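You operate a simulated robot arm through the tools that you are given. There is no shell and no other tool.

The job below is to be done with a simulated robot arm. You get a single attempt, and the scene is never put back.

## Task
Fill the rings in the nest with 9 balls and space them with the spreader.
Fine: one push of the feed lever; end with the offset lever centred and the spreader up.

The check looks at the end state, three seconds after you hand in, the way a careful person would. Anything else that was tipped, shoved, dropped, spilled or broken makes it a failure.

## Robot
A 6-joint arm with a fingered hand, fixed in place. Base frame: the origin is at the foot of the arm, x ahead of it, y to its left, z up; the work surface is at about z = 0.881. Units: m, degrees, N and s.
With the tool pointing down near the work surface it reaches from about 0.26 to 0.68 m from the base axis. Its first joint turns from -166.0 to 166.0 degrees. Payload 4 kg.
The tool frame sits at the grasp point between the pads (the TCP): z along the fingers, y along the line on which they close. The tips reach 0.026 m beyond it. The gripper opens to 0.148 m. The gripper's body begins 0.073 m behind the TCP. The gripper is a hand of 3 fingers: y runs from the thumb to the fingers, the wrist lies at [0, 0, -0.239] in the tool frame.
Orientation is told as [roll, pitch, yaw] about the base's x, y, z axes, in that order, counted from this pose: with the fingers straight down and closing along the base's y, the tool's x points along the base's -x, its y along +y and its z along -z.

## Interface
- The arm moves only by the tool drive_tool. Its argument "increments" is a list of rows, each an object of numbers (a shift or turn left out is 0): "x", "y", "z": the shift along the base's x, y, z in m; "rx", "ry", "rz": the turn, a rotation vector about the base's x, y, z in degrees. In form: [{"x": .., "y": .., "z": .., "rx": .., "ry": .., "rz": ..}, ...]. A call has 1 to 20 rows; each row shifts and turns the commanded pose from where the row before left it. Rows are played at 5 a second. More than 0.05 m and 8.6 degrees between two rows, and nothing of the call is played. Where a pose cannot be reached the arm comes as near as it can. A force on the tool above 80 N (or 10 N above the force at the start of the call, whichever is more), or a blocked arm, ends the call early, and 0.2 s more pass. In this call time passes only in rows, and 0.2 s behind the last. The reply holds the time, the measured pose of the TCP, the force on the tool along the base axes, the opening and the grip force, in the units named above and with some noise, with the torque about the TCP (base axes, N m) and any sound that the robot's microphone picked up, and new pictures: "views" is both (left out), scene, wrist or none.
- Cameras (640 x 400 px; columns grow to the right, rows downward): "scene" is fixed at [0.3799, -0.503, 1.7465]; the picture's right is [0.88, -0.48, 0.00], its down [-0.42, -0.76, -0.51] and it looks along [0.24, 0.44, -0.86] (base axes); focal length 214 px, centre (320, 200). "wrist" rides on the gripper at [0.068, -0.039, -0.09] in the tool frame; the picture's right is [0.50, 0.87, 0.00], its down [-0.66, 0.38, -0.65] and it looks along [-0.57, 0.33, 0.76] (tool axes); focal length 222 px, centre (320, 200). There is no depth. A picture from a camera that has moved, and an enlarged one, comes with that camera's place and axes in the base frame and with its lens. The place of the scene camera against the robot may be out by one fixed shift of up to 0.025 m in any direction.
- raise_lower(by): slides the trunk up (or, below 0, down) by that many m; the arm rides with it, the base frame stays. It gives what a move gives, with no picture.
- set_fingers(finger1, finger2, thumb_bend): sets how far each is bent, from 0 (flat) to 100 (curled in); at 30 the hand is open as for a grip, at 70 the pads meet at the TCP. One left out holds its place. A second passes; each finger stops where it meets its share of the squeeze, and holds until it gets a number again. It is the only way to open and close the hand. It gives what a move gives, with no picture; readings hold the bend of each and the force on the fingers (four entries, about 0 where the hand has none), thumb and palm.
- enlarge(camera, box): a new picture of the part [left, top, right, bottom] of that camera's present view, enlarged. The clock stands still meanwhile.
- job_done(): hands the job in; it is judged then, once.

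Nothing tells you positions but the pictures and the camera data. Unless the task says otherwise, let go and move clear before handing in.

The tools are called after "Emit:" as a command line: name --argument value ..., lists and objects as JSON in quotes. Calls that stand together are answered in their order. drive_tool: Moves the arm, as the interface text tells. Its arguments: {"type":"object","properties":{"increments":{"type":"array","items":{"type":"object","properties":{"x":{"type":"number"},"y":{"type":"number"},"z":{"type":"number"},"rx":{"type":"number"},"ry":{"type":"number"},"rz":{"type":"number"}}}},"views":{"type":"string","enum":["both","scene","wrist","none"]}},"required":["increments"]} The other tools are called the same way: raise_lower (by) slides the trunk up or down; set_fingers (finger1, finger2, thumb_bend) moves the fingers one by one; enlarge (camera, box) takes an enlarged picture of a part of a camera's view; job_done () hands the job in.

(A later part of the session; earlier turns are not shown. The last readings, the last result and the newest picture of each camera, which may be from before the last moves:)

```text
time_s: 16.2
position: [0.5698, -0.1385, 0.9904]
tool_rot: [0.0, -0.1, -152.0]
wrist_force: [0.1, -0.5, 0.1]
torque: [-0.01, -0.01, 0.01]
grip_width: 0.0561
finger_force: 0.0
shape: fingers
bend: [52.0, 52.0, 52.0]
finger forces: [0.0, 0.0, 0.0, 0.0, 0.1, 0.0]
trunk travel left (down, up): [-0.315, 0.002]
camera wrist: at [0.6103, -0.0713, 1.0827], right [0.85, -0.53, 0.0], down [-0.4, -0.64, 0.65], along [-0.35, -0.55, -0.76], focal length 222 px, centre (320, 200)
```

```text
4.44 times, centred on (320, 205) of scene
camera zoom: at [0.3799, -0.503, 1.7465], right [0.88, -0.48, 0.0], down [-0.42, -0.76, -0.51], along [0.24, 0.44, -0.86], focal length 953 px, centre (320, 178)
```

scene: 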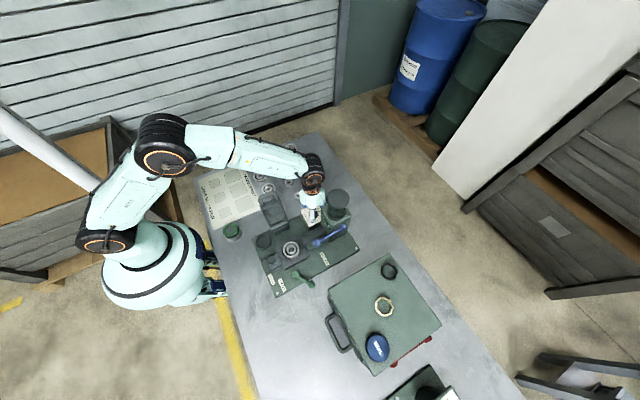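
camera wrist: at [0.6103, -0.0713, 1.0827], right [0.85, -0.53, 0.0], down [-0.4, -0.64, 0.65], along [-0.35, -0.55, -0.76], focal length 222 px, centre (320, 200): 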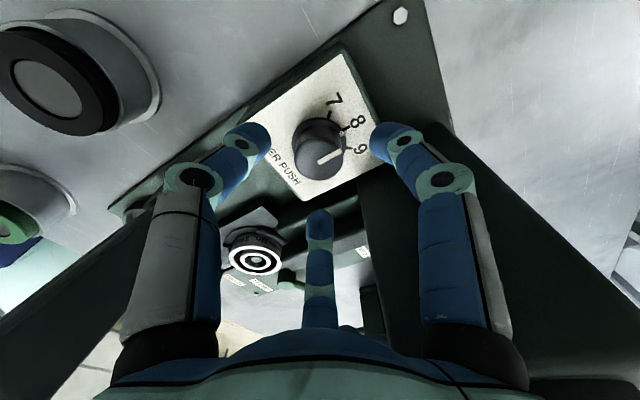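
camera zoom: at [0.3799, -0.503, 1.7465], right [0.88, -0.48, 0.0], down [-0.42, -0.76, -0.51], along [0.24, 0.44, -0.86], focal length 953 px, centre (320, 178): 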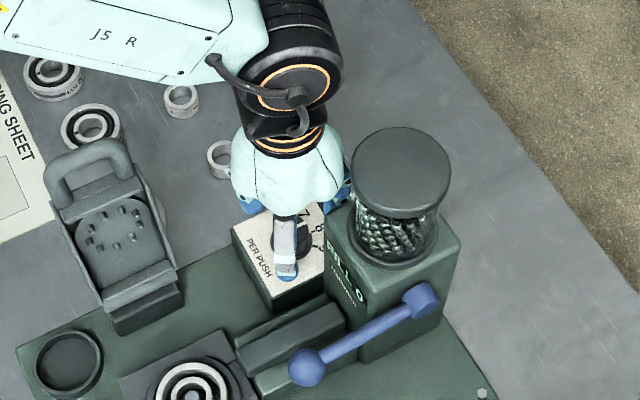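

The three tips surround the knob evenly. I'll make a 1.4 mm correction and drop so the tips sit just above the knob's skirt.

Emit:
drive_tool --increments '[{"y": 0.0014, "z": -0.008}, {"z": -0.008}, {"z": -0.007}]' --views "wrist"

Emit:
enlarge --camera "wrist" --box '[240, 110, 400, 250]'

```text
time_s: 17.0
position: [0.5715, -0.1371, 0.9673]
tool_rot: [0.0, 0.0, -152.0]
wrist_force: [0.3, -0.3, 0.3]
torque: [-0.03, 0.01, 0.01]
grip_width: 0.0561
finger_force: 0.1
shape: fingers
bend: [52.0, 52.0, 52.0]
finger forces: [0.0, 0.0, 0.0, 0.0, 0.0, 0.1]
trunk travel left (down, up): [-0.315, 0.002]
camera wrist: at [0.6125, -0.0695, 1.0594], right [0.85, -0.53, 0.0], down [-0.4, -0.64, 0.65], along [-0.35, -0.55, -0.76], focal length 222 px, centre (320, 200)
```

wrist: 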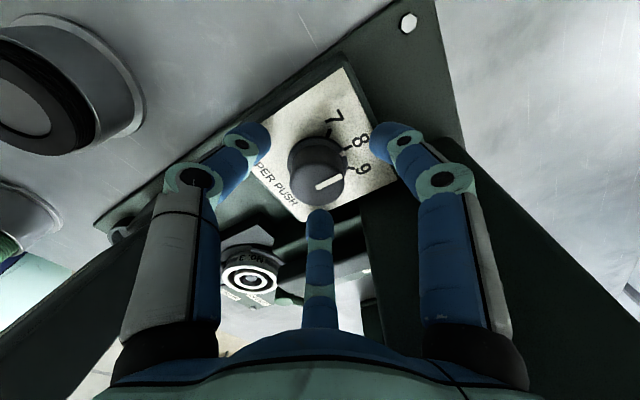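

```text
2.86 times, centred on (320, 180) of wrist
camera zoom: at [0.6125, -0.0695, 1.0594], right [0.85, -0.53, 0.0], down [-0.4, -0.64, 0.65], along [-0.35, -0.55, -0.76], focal length 635 px, centre (320, 257)
```

zoom: 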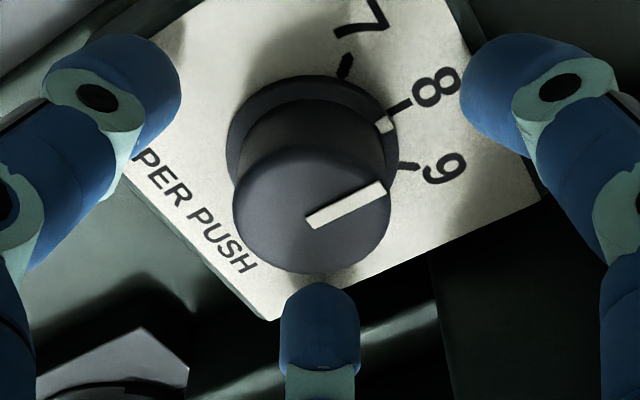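

The tool axis is about 2 mm off the knob axis in x. I'll correct that and close gently on the knob.

Emit:
drive_tool --increments '[{"x": -0.002, "y": -0.0004}]' --views "none"

Emit:
set_fingers --finger1 62 --finger2 62 --thumb_bend 62

Emit:
enlarge --camera "wrist" --box '[240, 110, 400, 250]'

```text
time_s: 17.4
position: [0.5695, -0.1375, 0.968]
tool_rot: [-0.1, 0.0, -152.0]
wrist_force: [-0.7, 0.3, -0.7]
torque: [-0.01, 0.01, -0.02]
grip_width: 0.056
finger_force: 0.0
shape: fingers
bend: [52.0, 52.0, 52.0]
finger forces: [0.1, 0.1, 0.0, 0.1, 0.0, 0.0]
trunk travel left (down, up): [-0.315, 0.002]
```

```text
time_s: 18.4
position: [0.5702, -0.1371, 0.9675]
tool_rot: [0.0, 0.0, -152.0]
wrist_force: [-0.6, 0.3, -0.6]
torque: [-0.01, 0.0, 0.05]
grip_width: 0.026
finger_force: 1.0
shape: fingers
bend: [61.0, 62.0, 61.0]
finger forces: [0.6, 0.1, 0.0, 0.0, 0.9, 0.0]
trunk travel left (down, up): [-0.315, 0.002]
```

```text
2.86 times, centred on (320, 180) of wrist
camera zoom: at [0.6102, -0.0699, 1.0596], right [0.85, -0.53, 0.0], down [-0.4, -0.64, 0.65], along [-0.35, -0.55, -0.76], focal length 635 px, centre (320, 257)
```

zoom: 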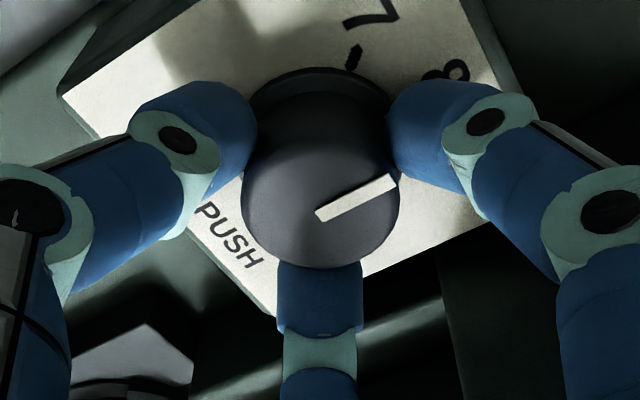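

The fingers have just touched the knob. I'll squeeze a bit more for a firm hold.

Emit:
set_fingers --finger1 66 --finger2 66 --thumb_bend 66

Emit:
enlarge --camera "wrist" --box '[240, 110, 400, 250]'

```text
time_s: 19.4
position: [0.5702, -0.1364, 0.9671]
tool_rot: [0.0, 0.0, -152.0]
wrist_force: [-1.0, 1.9, -1.7]
torque: [0.02, -0.02, -0.01]
grip_width: 0.0244
finger_force: 5.0
shape: fingers
bend: [61.0, 62.0, 63.0]
finger forces: [3.6, 3.1, 0.0, 0.0, 5.3, 0.0]
trunk travel left (down, up): [-0.315, 0.002]
```

```text
2.86 times, centred on (320, 180) of wrist
camera zoom: at [0.6101, -0.0698, 1.0595], right [0.85, -0.53, 0.0], down [-0.4, -0.64, 0.65], along [-0.35, -0.55, -0.76], focal length 635 px, centre (320, 257)
```

zoom: 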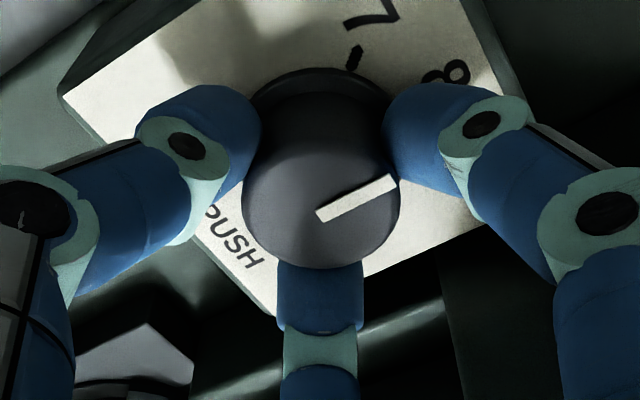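

The knob is held with about 4 N per finger. I'll turn clockwise in steps, watching torque.

Emit:
drive_tool --increments '[{"rz": -6}, {"rz": -6}]' --views "wrist"

Emit:
enlarge --camera "wrist" --box '[240, 110, 400, 250]'

```text
time_s: 20.0
position: [0.5698, -0.1371, 0.9686]
tool_rot: [0.0, 0.0, -164.1]
wrist_force: [-1.8, 1.6, 1.1]
torque: [0.04, 0.04, -0.01]
grip_width: 0.0239
finger_force: 6.7
shape: fingers
bend: [62.0, 62.0, 63.0]
finger forces: [3.5, 3.7, 0.0, 0.0, 5.7, 0.1]
trunk travel left (down, up): [-0.315, 0.002]
camera wrist: at [0.6232, -0.0798, 1.0593], right [0.72, -0.7, 0.0], down [-0.53, -0.54, 0.65], along [-0.46, -0.47, -0.76], focal length 222 px, centre (320, 200)
```

wrist: 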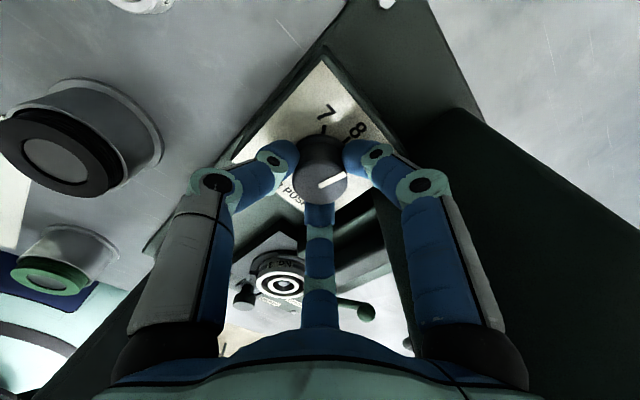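

```text
2.86 times, centred on (320, 180) of wrist
camera zoom: at [0.6232, -0.0798, 1.0593], right [0.72, -0.7, 0.0], down [-0.53, -0.54, 0.65], along [-0.46, -0.47, -0.76], focal length 635 px, centre (320, 257)
```

zoom: 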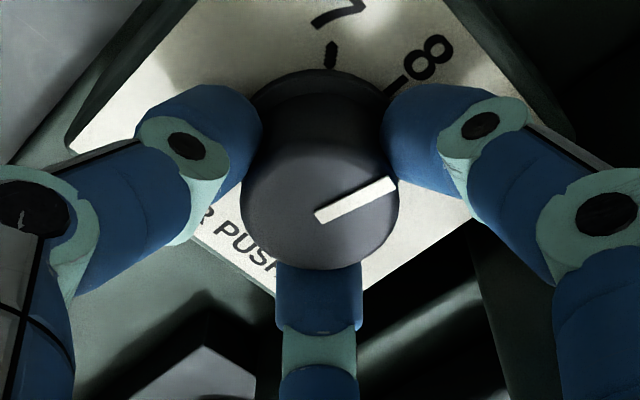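

The pointer is turning with the hand. From the earlier view, tick 9 is about 43–44° from 8, so I'll continue and check alignment.

Emit:
drive_tool --increments '[{"rz": -7}, {"rz": -7}, {"rz": -7}, {"rz": -7}]' --views "wrist"

Emit:
enlarge --camera "wrist" --box '[240, 110, 400, 250]'

Emit:
enlarge --camera "scene" --box '[280, 170, 370, 250]'

```text
time_s: 21.0
position: [0.569, -0.1359, 0.9672]
tool_rot: [0.0, 0.1, 167.9]
wrist_force: [0.7, -0.2, 5.5]
torque: [0.02, -0.02, -0.02]
grip_width: 0.024
finger_force: 6.6
shape: fingers
bend: [61.0, 62.0, 63.0]
finger forces: [4.9, 4.2, 0.1, 0.0, 5.3, 0.0]
trunk travel left (down, up): [-0.315, 0.002]
camera wrist: at [0.6427, -0.111, 1.0587], right [0.31, -0.95, 0.0], down [-0.72, -0.23, 0.65], along [-0.62, -0.2, -0.76], focal length 222 px, centre (320, 200)
```

wrist: 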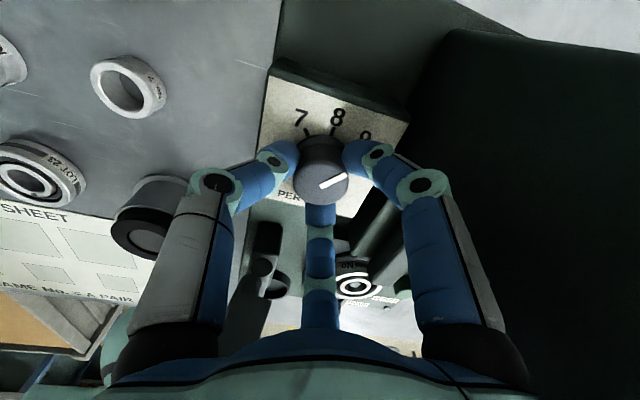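

```text
2.86 times, centred on (320, 180) of wrist
camera zoom: at [0.6427, -0.111, 1.0587], right [0.31, -0.95, 0.0], down [-0.72, -0.23, 0.65], along [-0.62, -0.2, -0.76], focal length 635 px, centre (320, 257)
```

zoom: 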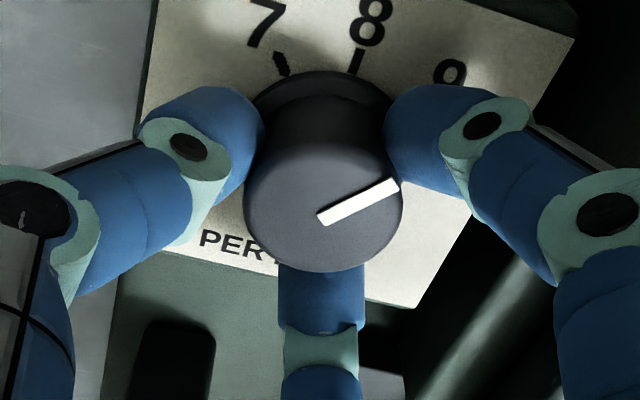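

```text
5.00 times, centred on (325, 210) of scene
camera zoom: at [0.3799, -0.503, 1.7465], right [0.88, -0.48, 0.0], down [-0.42, -0.76, -0.51], along [0.24, 0.44, -0.86], focal length 1072 px, centre (295, 150)
```

zoom: 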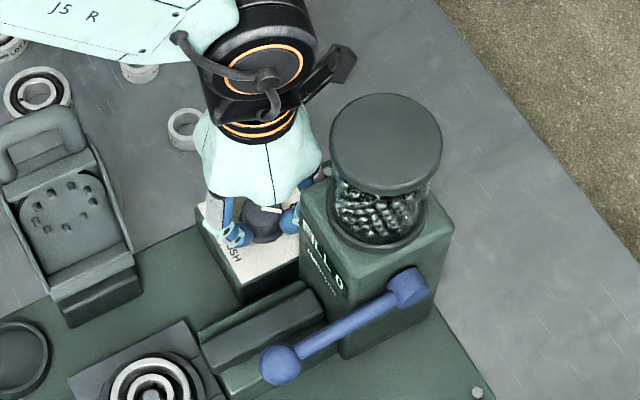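

I've turned it 40°. I'll go 4° more, then open the fingers and inspect the pointer against the 9 tick.

Emit:
drive_tool --increments '[{"rz": -4}]' --views "none"

Emit:
set_fingers --finger1 52 --finger2 52 --thumb_bend 52

Emit:
enlarge --camera "wrist" --box '[240, 90, 420, 250]'

```text
time_s: 21.4
position: [0.568, -0.1356, 0.9666]
tool_rot: [0.0, 0.0, 163.9]
wrist_force: [-1.5, 2.0, 4.5]
torque: [0.1, 0.01, 0.07]
grip_width: 0.0237
finger_force: 7.9
shape: fingers
bend: [61.0, 62.0, 63.0]
finger forces: [4.9, 3.4, 0.1, 0.0, 6.8, 0.0]
trunk travel left (down, up): [-0.315, 0.002]
```

```text
time_s: 22.4
position: [0.5694, -0.1359, 0.9667]
tool_rot: [-0.1, 0.0, 164.1]
wrist_force: [0.1, 0.0, -0.1]
torque: [0.02, -0.01, 0.0]
grip_width: 0.0549
finger_force: 0.1
shape: fingers
bend: [52.0, 52.0, 52.0]
finger forces: [0.0, 0.1, 0.0, 0.0, 0.0, 0.0]
trunk travel left (down, up): [-0.315, 0.002]
```

```text
2.50 times, centred on (330, 170) of wrist
camera zoom: at [0.6444, -0.1167, 1.0584], right [0.24, -0.97, 0.0], down [-0.73, -0.18, 0.65], along [-0.63, -0.16, -0.76], focal length 555 px, centre (295, 275)
```

zoom: 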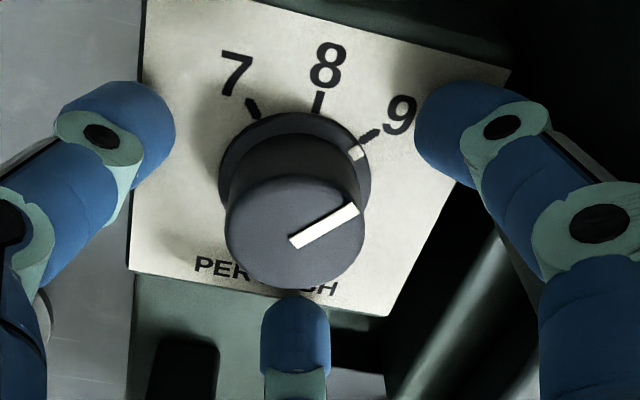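

The pointer now looks to be on 9. I'll zoom in to confirm the notch lines up with the tick.

Emit:
enlarge --camera "wrist" --box '[296, 110, 376, 180]'

Emit:
drive_tool --increments '[{"z": 0.02}, {"z": 0.03}, {"z": 0.04}, {"z": 0.05}, {"z": 0.05}, {"z": 0.03}]' --views "both"

Emit:
enlarge --camera "wrist" --box '[280, 30, 380, 120]'

```text
5.71 times, centred on (336, 145) of wrist
camera zoom: at [0.6444, -0.1167, 1.0584], right [0.24, -0.97, 0.0], down [-0.73, -0.18, 0.65], along [-0.63, -0.16, -0.76], focal length 1269 px, centre (229, 514)
```

zoom: 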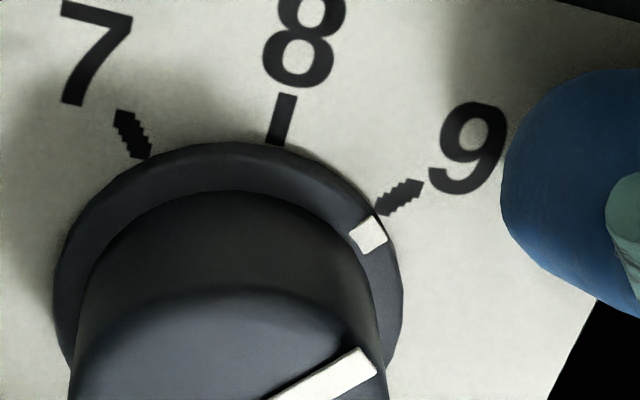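

```text
time_s: 23.8
position: [0.5728, -0.1377, 1.1883]
tool_rot: [0.0, 0.0, 164.0]
wrist_force: [0.1, 0.5, 0.1]
torque: [0.03, 0.01, -0.02]
grip_width: 0.0552
finger_force: 0.1
shape: fingers
bend: [52.0, 52.0, 52.0]
finger forces: [0.1, 0.0, 0.0, 0.0, 0.0, 0.0]
trunk travel left (down, up): [-0.315, 0.002]
camera wrist: at [0.6475, -0.1187, 1.2793], right [0.24, -0.97, 0.0], down [-0.73, -0.18, 0.65], along [-0.64, -0.16, -0.76], focal length 222 px, centre (320, 200)
```

scene: 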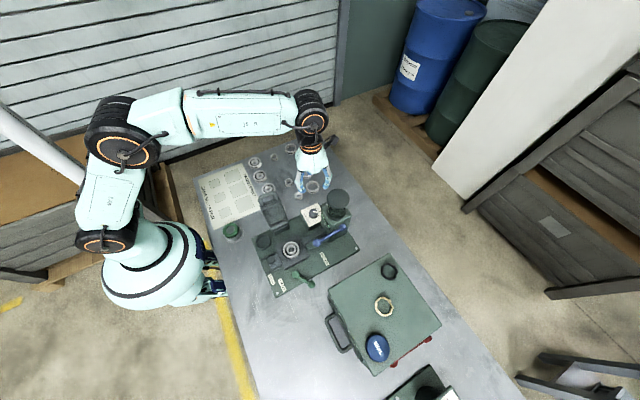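
wrist: 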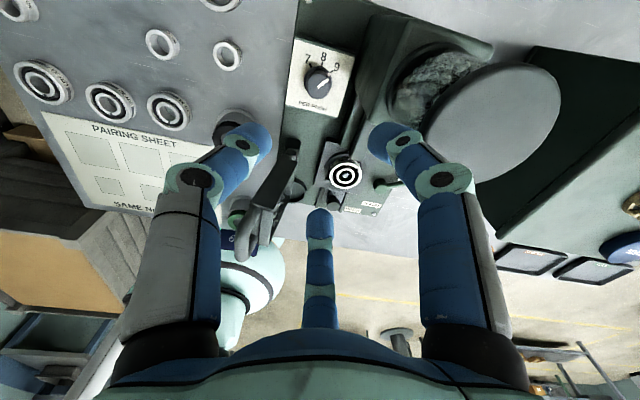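

```text
4.44 times, centred on (330, 75) of wrist
camera zoom: at [0.6475, -0.1187, 1.2793], right [0.24, -0.97, 0.0], down [-0.73, -0.18, 0.65], along [-0.64, -0.16, -0.76], focal length 987 px, centre (276, 756)
```

zoom: 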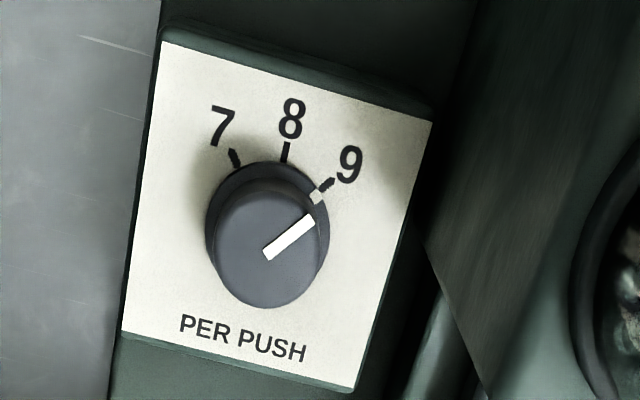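

The dial is set to 9. Next is the offset lever: I'll lift, unwind the wrist, and travel to above its end knob, with the finger gap lined up to the lever rod.

Emit:
drive_tool --increments '[{"z": 0.04}, {"z": 0.04}, {"x": -0.008, "y": -0.014, "rz": 8}, {"x": -0.008, "y": -0.014, "rz": 8}, {"x": -0.008, "y": -0.014, "rz": 8}, {"x": -0.008, "y": -0.014, "rz": 8}, {"x": -0.008, "y": -0.014, "rz": 8}, {"x": -0.008, "y": -0.014, "rz": 8}, {"x": -0.008, "y": -0.014, "rz": 8}, {"x": -0.008, "y": -0.014, "rz": 8}, {"x": -0.008, "y": -0.014, "rz": 8}, {"x": -0.008, "y": -0.014, "rz": 8}, {"x": -0.008, "y": -0.014, "rz": 8}, {"x": -0.008, "y": -0.014, "rz": 8}, {"x": -0.008, "y": -0.014, "rz": 8}, {"x": -0.008, "y": -0.014, "rz": 8}, {"x": -0.008, "y": -0.014, "rz": 8}, {"x": -0.008, "y": -0.014, "rz": 8}, {"x": -0.008, "y": -0.011, "rz": 8}]' --views "none"

Emit:
drive_tool --increments '[{"rz": 8}, {"rz": 8}, {"rz": 8}, {"rz": 8}, {"rz": 8}, {"rz": 8}, {"rz": 8}, {"rz": 8}, {"rz": 8}, {"rz": 8}, {"rz": 5}]' --views "both"

```text
time_s: 27.8
position: [0.4342, -0.3715, 1.2673]
tool_rot: [0.0, 0.1, -59.9]
wrist_force: [-0.2, 0.3, 0.1]
torque: [-0.03, 0.01, 0.02]
grip_width: 0.0551
finger_force: 0.0
shape: fingers
bend: [52.0, 52.0, 52.0]
finger forces: [0.0, 0.0, 0.0, 0.0, 0.0, 0.0]
trunk travel left (down, up): [-0.315, 0.002]
```

```text
time_s: 30.2
position: [0.4343, -0.371, 1.268]
tool_rot: [0.0, 0.0, 25.1]
wrist_force: [0.0, 0.8, 0.1]
torque: [0.01, 0.02, 0.0]
grip_width: 0.0547
finger_force: 0.0
shape: fingers
bend: [52.0, 52.0, 52.0]
finger forces: [0.0, 0.0, 0.1, 0.0, 0.0, 0.0]
trunk travel left (down, up): [-0.315, 0.002]
camera wrist: at [0.389, -0.4335, 1.359], right [-0.82, 0.57, 0.0], down [0.43, 0.62, 0.65], along [0.37, 0.54, -0.76], focal length 222 px, centre (320, 200)
```

scene: 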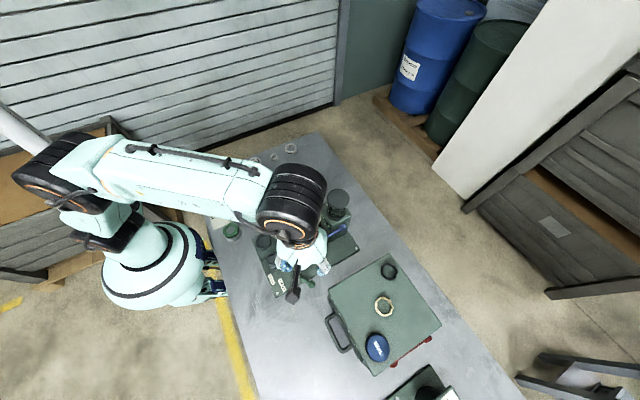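
wrist: 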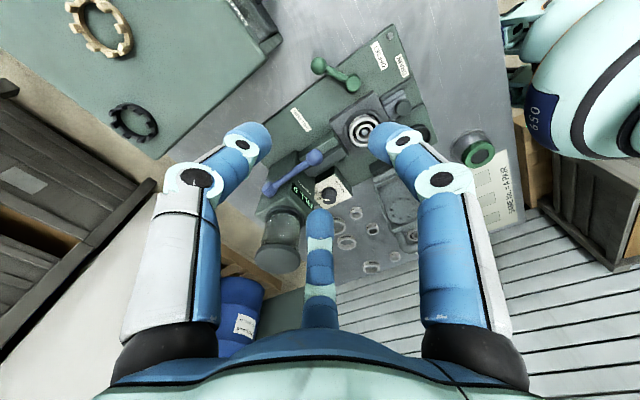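

The tool axis is nearly over the lever's end knob. I'll zoom for exact alignment and to check the case's proximity.

Emit:
enlarge --camera "wrist" --box '[280, 30, 400, 150]'

Emit:
enlarge --camera "scene" --box '[240, 200, 400, 360]'

```text
3.33 times, centred on (340, 90) of wrist
camera zoom: at [0.389, -0.4335, 1.359], right [-0.82, 0.57, 0.0], down [0.43, 0.62, 0.65], along [0.37, 0.54, -0.76], focal length 740 px, centre (253, 567)
```

zoom: 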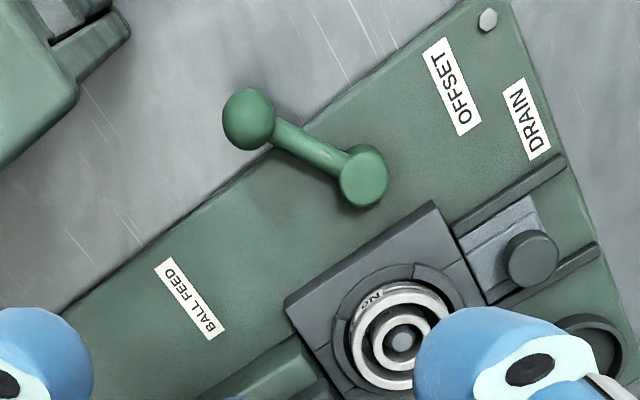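

```text
2.50 times, centred on (320, 280) of scene
camera zoom: at [0.3799, -0.503, 1.7465], right [0.88, -0.48, 0.0], down [-0.42, -0.76, -0.51], along [0.24, 0.44, -0.86], focal length 536 px, centre (320, 0)
```

zoom: 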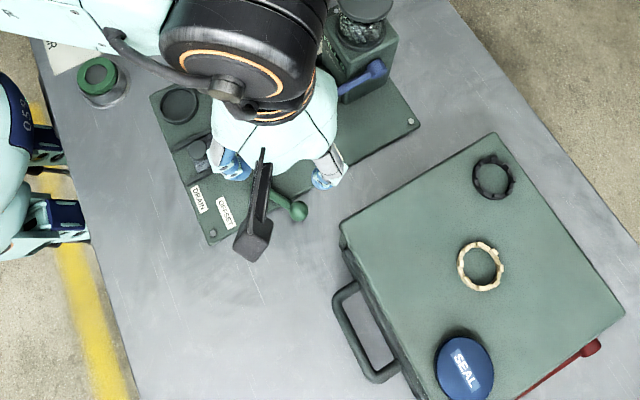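

The lever's end knob is at about (0.433, -0.374, 0.92), and the tall case's near corner is at (0.47, -0.433, 1.03). There isn't room to grip the knob, so I'll push it with a closed fist, with the knob in the notch between two tips. I'll close the hand, yaw to -15°, and come down beside the knob on its +x/+y side.

Emit:
set_fingers --finger1 70 --finger2 70 --thumb_bend 70

Emit:
drive_tool --increments '[{"x": 0.008, "y": 0.004, "rz": -8}, {"x": 0.008, "y": 0.004, "rz": -8}, {"x": 0.008, "y": 0.004, "rz": -8}, {"x": 0.008, "y": 0.004, "rz": -8}, {"x": 0.006, "y": 0.004, "rz": -8}, {"z": -0.04}, {"z": -0.04}, {"z": -0.04}, {"z": -0.04}, {"z": -0.04}]' --views "both"

Emit:
enlarge --camera "wrist" --box '[200, 40, 440, 220]'

Emit:
enlarge --camera "scene" --box '[240, 200, 400, 320]'

```text
time_s: 31.2
position: [0.4331, -0.3704, 1.2669]
tool_rot: [-0.1, -0.1, 25.1]
wrist_force: [0.3, 0.3, 0.1]
torque: [0.0, 0.02, -0.03]
grip_width: 0.0002
finger_force: 0.0
shape: fingers
bend: [69.0, 69.0, 70.0]
finger forces: [0.0, 0.1, 0.0, 0.1, 0.0, 0.0]
trunk travel left (down, up): [-0.315, 0.002]
```

```text
time_s: 33.4
position: [0.4746, -0.3527, 1.0666]
tool_rot: [0.1, -0.1, -15.0]
wrist_force: [-0.2, 0.1, -0.8]
torque: [-0.02, 0.0, 0.0]
grip_width: 0.0003
finger_force: 0.1
shape: fingers
bend: [69.0, 69.0, 70.0]
finger forces: [0.0, 0.1, 0.1, 0.0, 0.0, 0.0]
trunk travel left (down, up): [-0.315, 0.002]
camera wrist: at [0.3987, -0.3718, 1.1586], right [-0.26, 0.97, 0.0], down [0.73, 0.2, 0.65], along [0.63, 0.17, -0.76], focal length 222 px, centre (320, 200)
```

scene: 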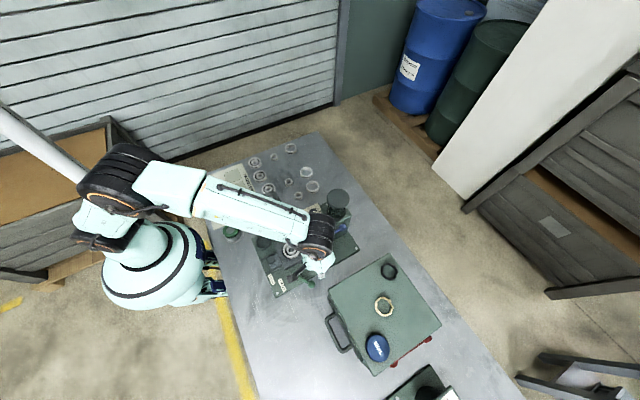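
wrist: 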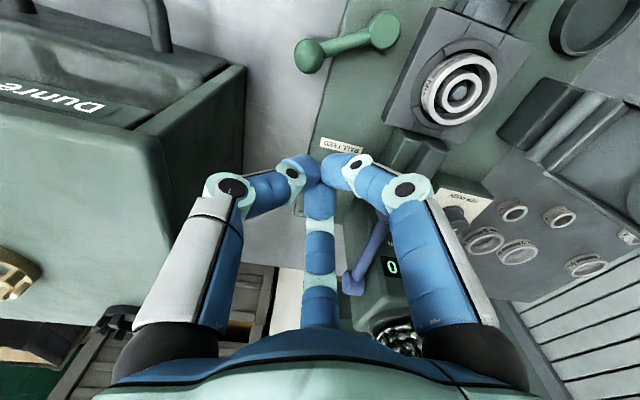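

```text
2.22 times, centred on (320, 130) of wrist
camera zoom: at [0.3987, -0.3718, 1.1586], right [-0.26, 0.97, 0.0], down [0.73, 0.2, 0.65], along [0.63, 0.17, -0.76], focal length 494 px, centre (320, 356)
```

zoom: 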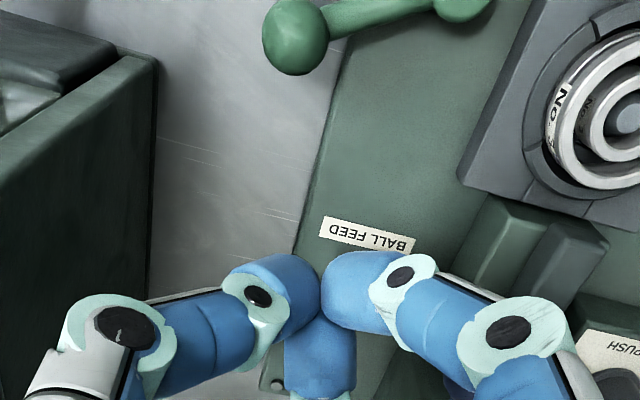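

```text
3.33 times, centred on (320, 260) of scene
camera zoom: at [0.3799, -0.503, 1.7465], right [0.88, -0.48, 0.0], down [-0.42, -0.76, -0.51], along [0.24, 0.44, -0.86], focal length 715 px, centre (320, 0)
```

zoom: 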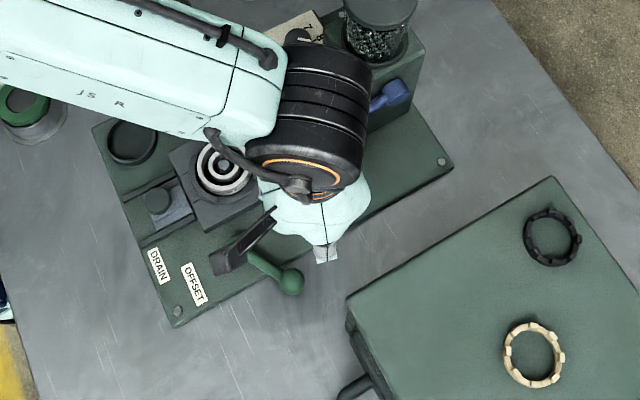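

Good: this view shows the lever and the nest together. I'll lower the fist to knob height beside it.

Emit:
drive_tool --increments '[{"z": -0.035}, {"z": -0.035}, {"z": -0.03}, {"z": -0.02}, {"z": -0.011}]' --views "both"

Emit:
enlarge --camera "wrist" --box '[200, 60, 440, 240]'

Emit:
enlarge --camera "scene" --box '[260, 210, 380, 310]'

```text
time_s: 34.6
position: [0.4731, -0.3499, 0.935]
tool_rot: [0.0, 0.1, -15.0]
wrist_force: [-0.6, -0.4, 0.1]
torque: [0.01, -0.01, 0.0]
grip_width: 0.0005
finger_force: 0.0
shape: fingers
bend: [69.0, 69.0, 70.0]
finger forces: [0.1, 0.1, 0.0, 0.0, 0.0, 0.0]
trunk travel left (down, up): [-0.315, 0.002]
camera wrist: at [0.397, -0.3696, 1.0265], right [-0.26, 0.97, 0.0], down [0.73, 0.2, 0.65], along [0.63, 0.17, -0.76], focal length 222 px, centre (320, 200)
```

scene: 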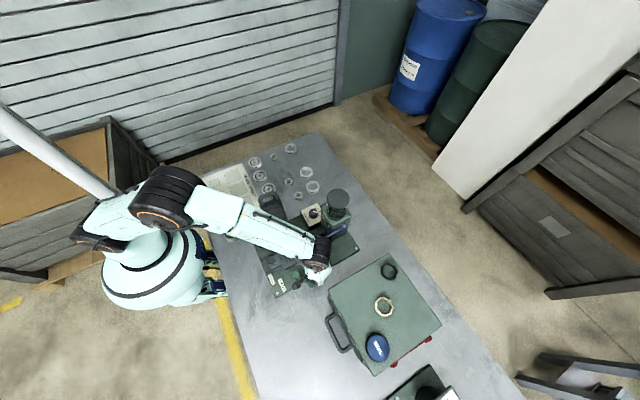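
wrist: 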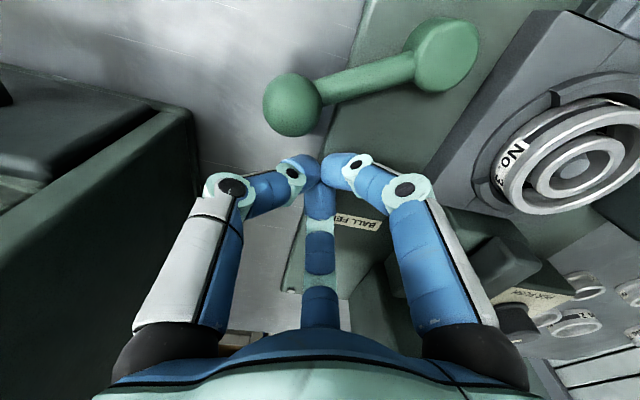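

```text
2.22 times, centred on (320, 150) of wrist
camera zoom: at [0.397, -0.3696, 1.0265], right [-0.26, 0.97, 0.0], down [0.73, 0.2, 0.65], along [0.63, 0.17, -0.76], focal length 494 px, centre (320, 311)
```

zoom: 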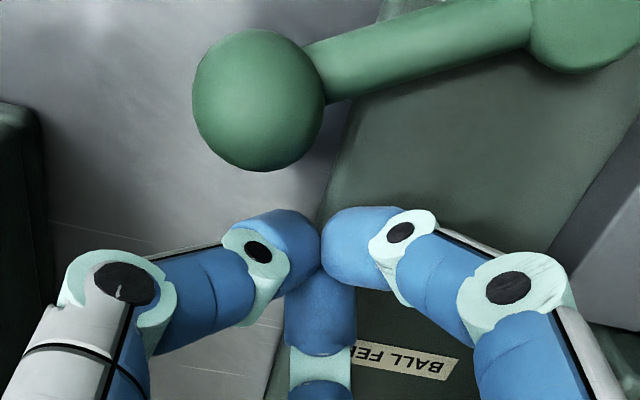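

```text
4.00 times, centred on (320, 260) of scene
camera zoom: at [0.3799, -0.503, 1.7465], right [0.88, -0.48, 0.0], down [-0.42, -0.76, -0.51], along [0.24, 0.44, -0.86], focal length 858 px, centre (320, -40)
```

zoom: 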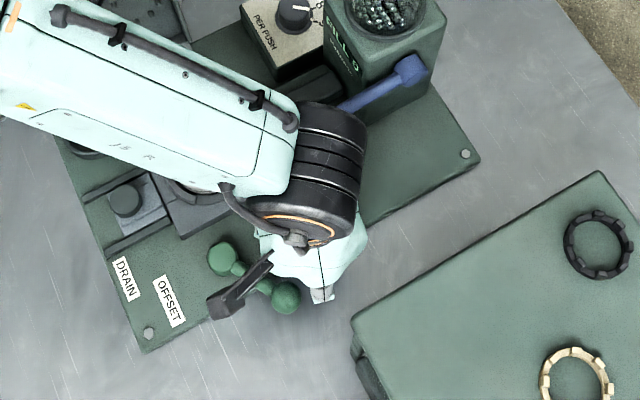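

The knob is 46 mm from the fist, in the notch direction. I'll push along the lever's arc in small steps, checking force and the rings.

Emit:
drive_tool --increments '[{"x": -0.0045, "y": -0.003}, {"x": -0.0045, "y": -0.003}, {"x": -0.0037, "y": -0.0023}, {"x": -0.0045, "y": -0.005}]' --views "wrist"

Emit:
enlarge --camera "wrist" --box '[240, 0, 640, 250]'

```text
time_s: 35.6
position: [0.4537, -0.3644, 0.9362]
tool_rot: [0.0, 0.0, -14.8]
wrist_force: [0.5, 0.7, 0.1]
torque: [0.0, -0.01, 0.01]
grip_width: 0.0003
finger_force: 0.7
shape: fingers
bend: [69.0, 69.0, 70.0]
finger forces: [0.1, 0.0, 0.1, 0.0, 0.9, 0.0]
trunk travel left (down, up): [-0.315, 0.002]
camera wrist: at [0.3774, -0.3828, 1.0275], right [-0.26, 0.97, 0.0], down [0.73, 0.2, 0.65], along [0.63, 0.17, -0.76], focal length 222 px, centre (320, 200)
```

wrist: 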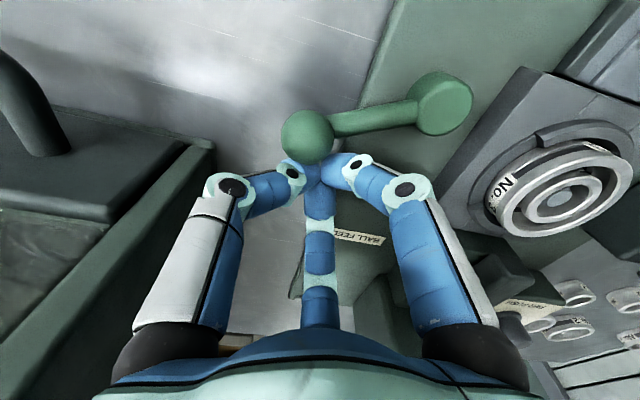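

```text
1.60 times, centred on (440, 125) of wrist
camera zoom: at [0.3774, -0.3828, 1.0275], right [-0.26, 0.97, 0.0], down [0.73, 0.2, 0.65], along [0.63, 0.17, -0.76], focal length 355 px, centre (128, 320)
```

zoom: 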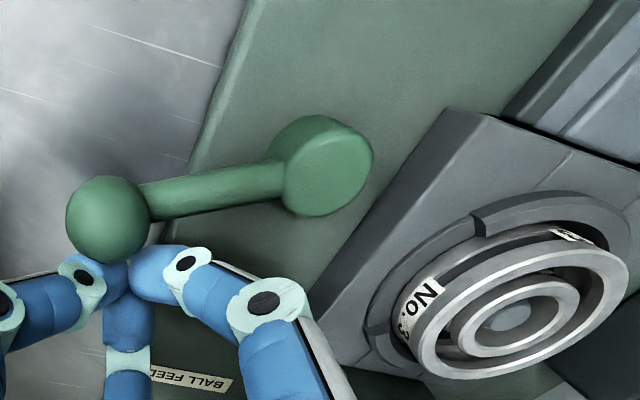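

Contact is made with very little force. I'll keep going along the arc.

Emit:
drive_tool --increments '[{"x": -0.004, "y": -0.0043}, {"x": -0.004, "y": -0.004}, {"x": -0.004, "y": -0.0038}]' --views "wrist"

Emit:
enlarge --camera "wrist" --box '[240, 0, 640, 250]'

```text
time_s: 36.4
position: [0.4411, -0.3772, 0.9357]
tool_rot: [0.0, 0.0, -15.0]
wrist_force: [-0.2, 0.4, 0.9]
torque: [0.0, 0.0, -0.02]
grip_width: 0.0002
finger_force: 0.0
shape: fingers
bend: [69.0, 69.0, 70.0]
finger forces: [0.0, 0.1, 0.1, 0.0, 0.1, 0.0]
trunk travel left (down, up): [-0.315, 0.002]
camera wrist: at [0.3661, -0.3957, 1.0272], right [-0.26, 0.97, 0.0], down [0.73, 0.2, 0.65], along [0.63, 0.17, -0.76], focal length 222 px, centre (320, 200)
```

wrist: 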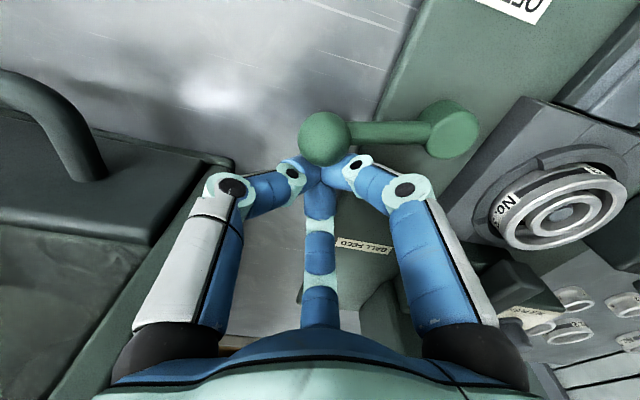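

```text
1.60 times, centred on (440, 125) of wrist
camera zoom: at [0.3661, -0.3957, 1.0272], right [-0.26, 0.97, 0.0], down [0.73, 0.2, 0.65], along [0.63, 0.17, -0.76], focal length 355 px, centre (128, 320)
```

zoom: 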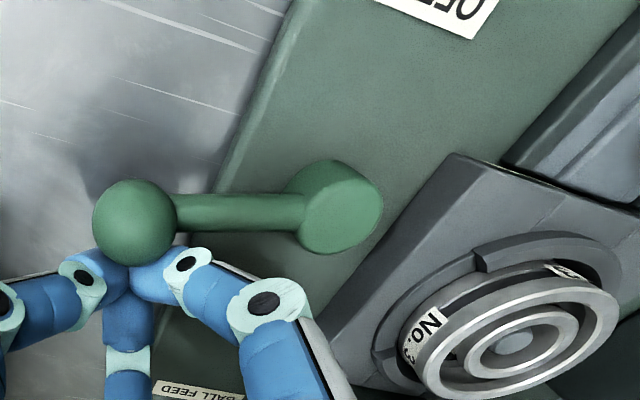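

The lever swings freely, so I'll continue the arc towards the far side.

Emit:
drive_tool --increments '[{"x": -0.005, "y": -0.0033}, {"x": -0.006, "y": -0.003}, {"x": -0.006, "y": -0.0026}]' --views "wrist"

Emit:
enlarge --camera "wrist" --box '[240, 0, 640, 250]'

```text
time_s: 37.2
position: [0.4265, -0.3834, 0.9354]
tool_rot: [0.0, 0.0, -15.0]
wrist_force: [0.2, 0.6, 0.1]
torque: [0.02, 0.01, 0.0]
grip_width: 0.0003
finger_force: 0.1
shape: fingers
bend: [69.0, 69.0, 70.0]
finger forces: [0.1, 0.1, 0.0, 0.0, 0.0, 0.0]
trunk travel left (down, up): [-0.315, 0.002]
camera wrist: at [0.3498, -0.403, 1.0275], right [-0.26, 0.97, 0.0], down [0.73, 0.2, 0.65], along [0.63, 0.17, -0.76], focal length 222 px, centre (320, 200)
```

wrist: 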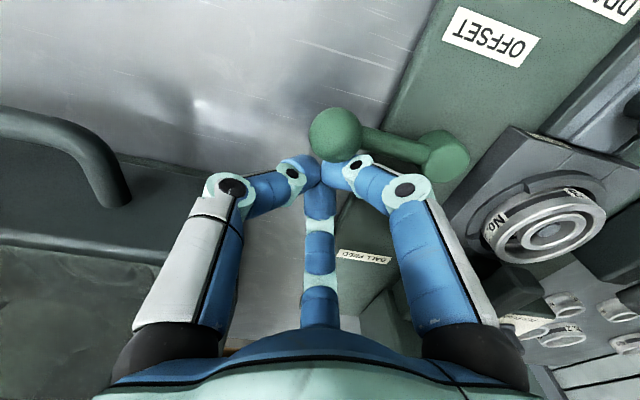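

```text
1.60 times, centred on (440, 125) of wrist
camera zoom: at [0.3498, -0.403, 1.0275], right [-0.26, 0.97, 0.0], down [0.73, 0.2, 0.65], along [0.63, 0.17, -0.76], focal length 355 px, centre (128, 320)
```

zoom: 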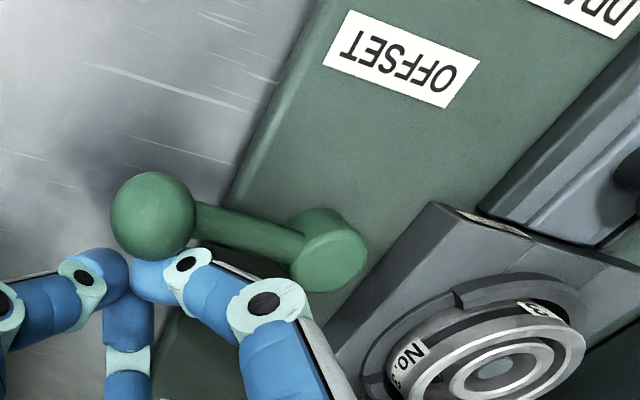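

The inner ring is shifting toward +y as the lever swings. I'll continue with a little yaw so the notch keeps facing the knob.

Emit:
drive_tool --increments '[{"x": -0.005, "y": -0.002, "rz": -6}, {"x": -0.006, "y": -0.0018, "rz": -6}, {"x": -0.006, "y": -0.0012, "rz": -6}]' --views "wrist"

Emit:
enlarge --camera "wrist" --box '[240, 0, 640, 250]'

```text
time_s: 38.0
position: [0.4082, -0.3891, 0.9367]
tool_rot: [0.0, 0.0, -33.1]
wrist_force: [0.4, 0.8, 0.9]
torque: [0.0, -0.02, 0.0]
grip_width: 0.0003
finger_force: 0.1
shape: fingers
bend: [69.0, 69.0, 70.0]
finger forces: [0.0, 0.0, 0.0, 0.0, 0.0, 0.0]
trunk travel left (down, up): [-0.315, 0.002]
camera wrist: at [0.3301, -0.3843, 1.0283], right [0.05, 1.0, 0.0], down [0.75, -0.04, 0.65], along [0.65, -0.04, -0.76], focal length 222 px, centre (320, 200)
```

wrist: 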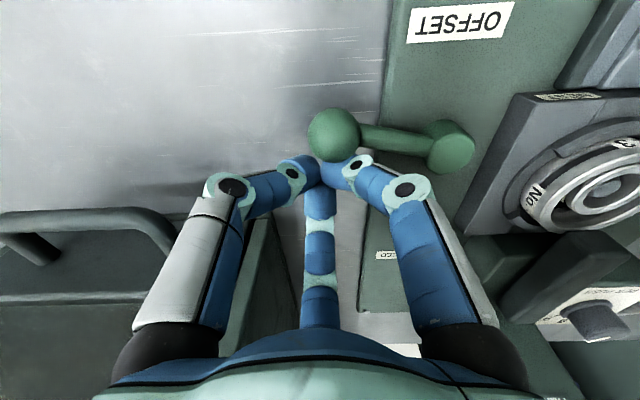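

```text
1.60 times, centred on (440, 125) of wrist
camera zoom: at [0.3301, -0.3843, 1.0283], right [0.05, 1.0, 0.0], down [0.75, -0.04, 0.65], along [0.65, -0.04, -0.76], focal length 355 px, centre (128, 320)
```

zoom: 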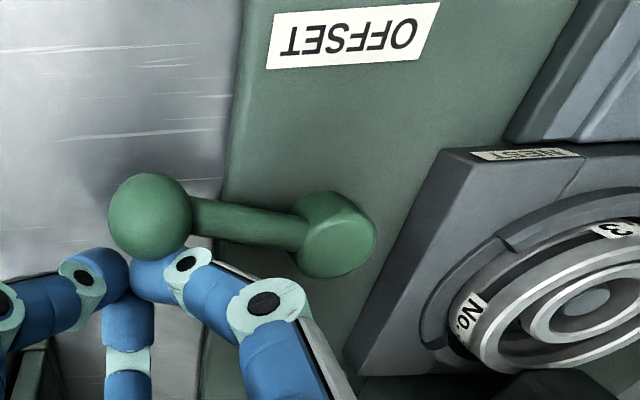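

There's still no stop, so I'll keep following the arc in small steps and watch for force.

Emit:
drive_tool --increments '[{"x": -0.005, "y": -0.0006}, {"x": -0.005, "y": -0.0004}, {"x": -0.005, "y": 0.0}]' --views "wrist"

Emit:
enlarge --camera "wrist" --box '[240, 0, 640, 250]'

```text
time_s: 38.8
position: [0.3933, -0.391, 0.936]
tool_rot: [-0.1, 0.0, -33.0]
wrist_force: [0.5, -0.1, 0.6]
torque: [0.01, -0.01, 0.0]
grip_width: 0.0004
finger_force: 0.2
shape: fingers
bend: [69.0, 69.0, 70.0]
finger forces: [0.0, 0.0, 0.1, 0.0, 0.0, 0.0]
trunk travel left (down, up): [-0.315, 0.002]
camera wrist: at [0.3156, -0.3856, 1.0277], right [0.05, 1.0, 0.0], down [0.76, -0.04, 0.65], along [0.65, -0.03, -0.76], focal length 222 px, centre (320, 200)
```

wrist: 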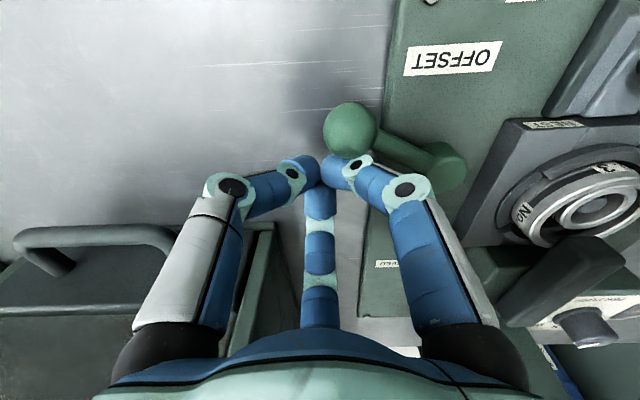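

```text
1.60 times, centred on (440, 125) of wrist
camera zoom: at [0.3156, -0.3856, 1.0277], right [0.05, 1.0, 0.0], down [0.76, -0.04, 0.65], along [0.65, -0.03, -0.76], focal length 355 px, centre (128, 320)
```

zoom: 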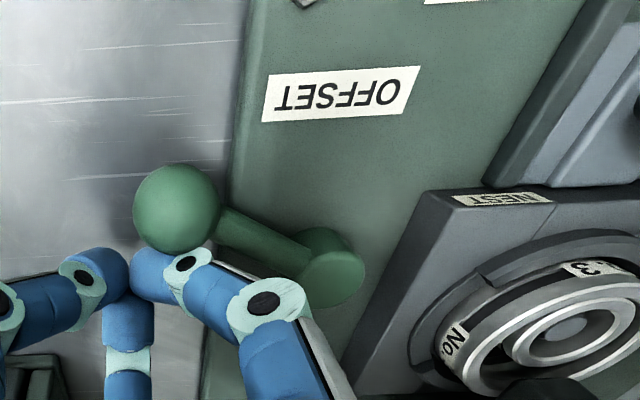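

The lever is at about -121°, mirrored about the plate normal from where it started. I'll nudge a bit further to see whether this is the stop.

Emit:
drive_tool --increments '[{"x": -0.003, "y": 0.001}, {"x": -0.003, "y": 0.0015}]' --views "both"

Emit:
enlarge --camera "wrist" --box '[240, 0, 640, 250]'

Emit:
enlarge --camera "scene" --box '[260, 230, 320, 290]'

```text
time_s: 39.4
position: [0.3883, -0.3875, 0.9373]
tool_rot: [0.0, -0.2, -33.0]
wrist_force: [5.6, -1.7, 2.6]
torque: [0.02, -0.02, -0.06]
grip_width: 0.0
finger_force: 3.5
shape: fingers
bend: [70.0, 69.0, 70.0]
finger forces: [8.3, 0.0, 0.0, 0.1, 0.1, 0.0]
trunk travel left (down, up): [-0.315, 0.002]
camera wrist: at [0.3095, -0.383, 1.0278], right [0.05, 1.0, 0.0], down [0.75, -0.04, 0.65], along [0.65, -0.04, -0.76], focal length 222 px, centre (320, 200)
```

scene: 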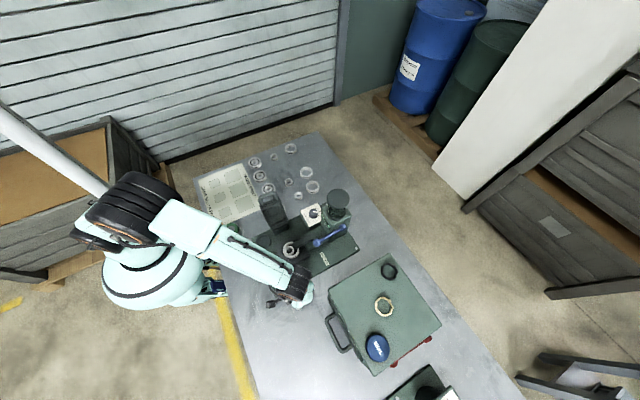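
wrist: 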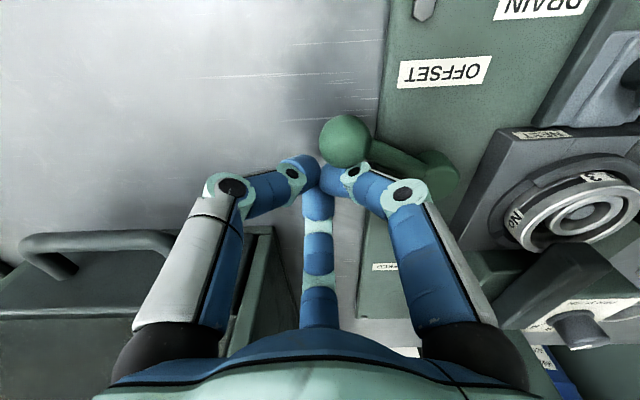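

```text
1.60 times, centred on (440, 125) of wrist
camera zoom: at [0.3095, -0.383, 1.0278], right [0.05, 1.0, 0.0], down [0.75, -0.04, 0.65], along [0.65, -0.04, -0.76], focal length 355 px, centre (128, 320)
```

zoom: 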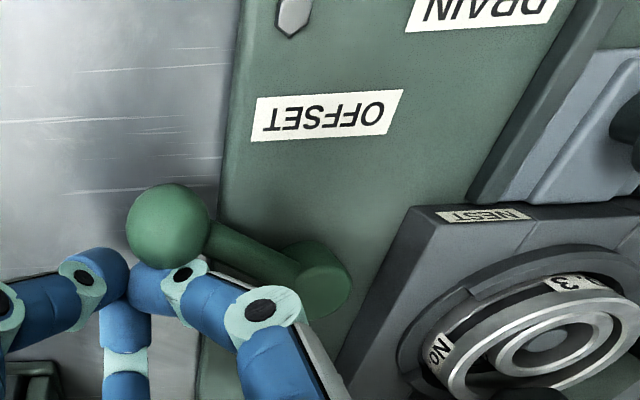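

```text
6.67 times, centred on (290, 260) of scene
camera zoom: at [0.3799, -0.503, 1.7465], right [0.88, -0.48, 0.0], down [-0.42, -0.76, -0.51], along [0.24, 0.44, -0.86], focal length 1430 px, centre (520, -200)
```

zoom: 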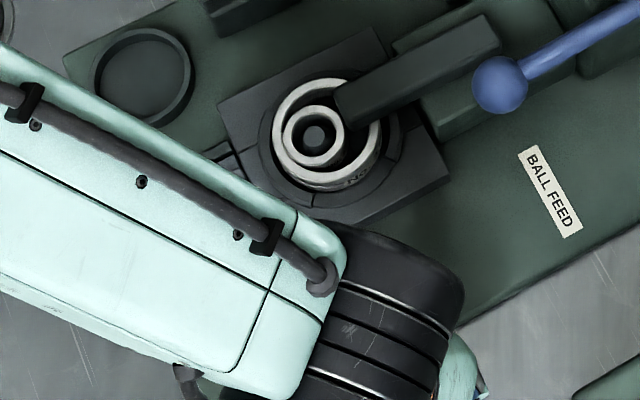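

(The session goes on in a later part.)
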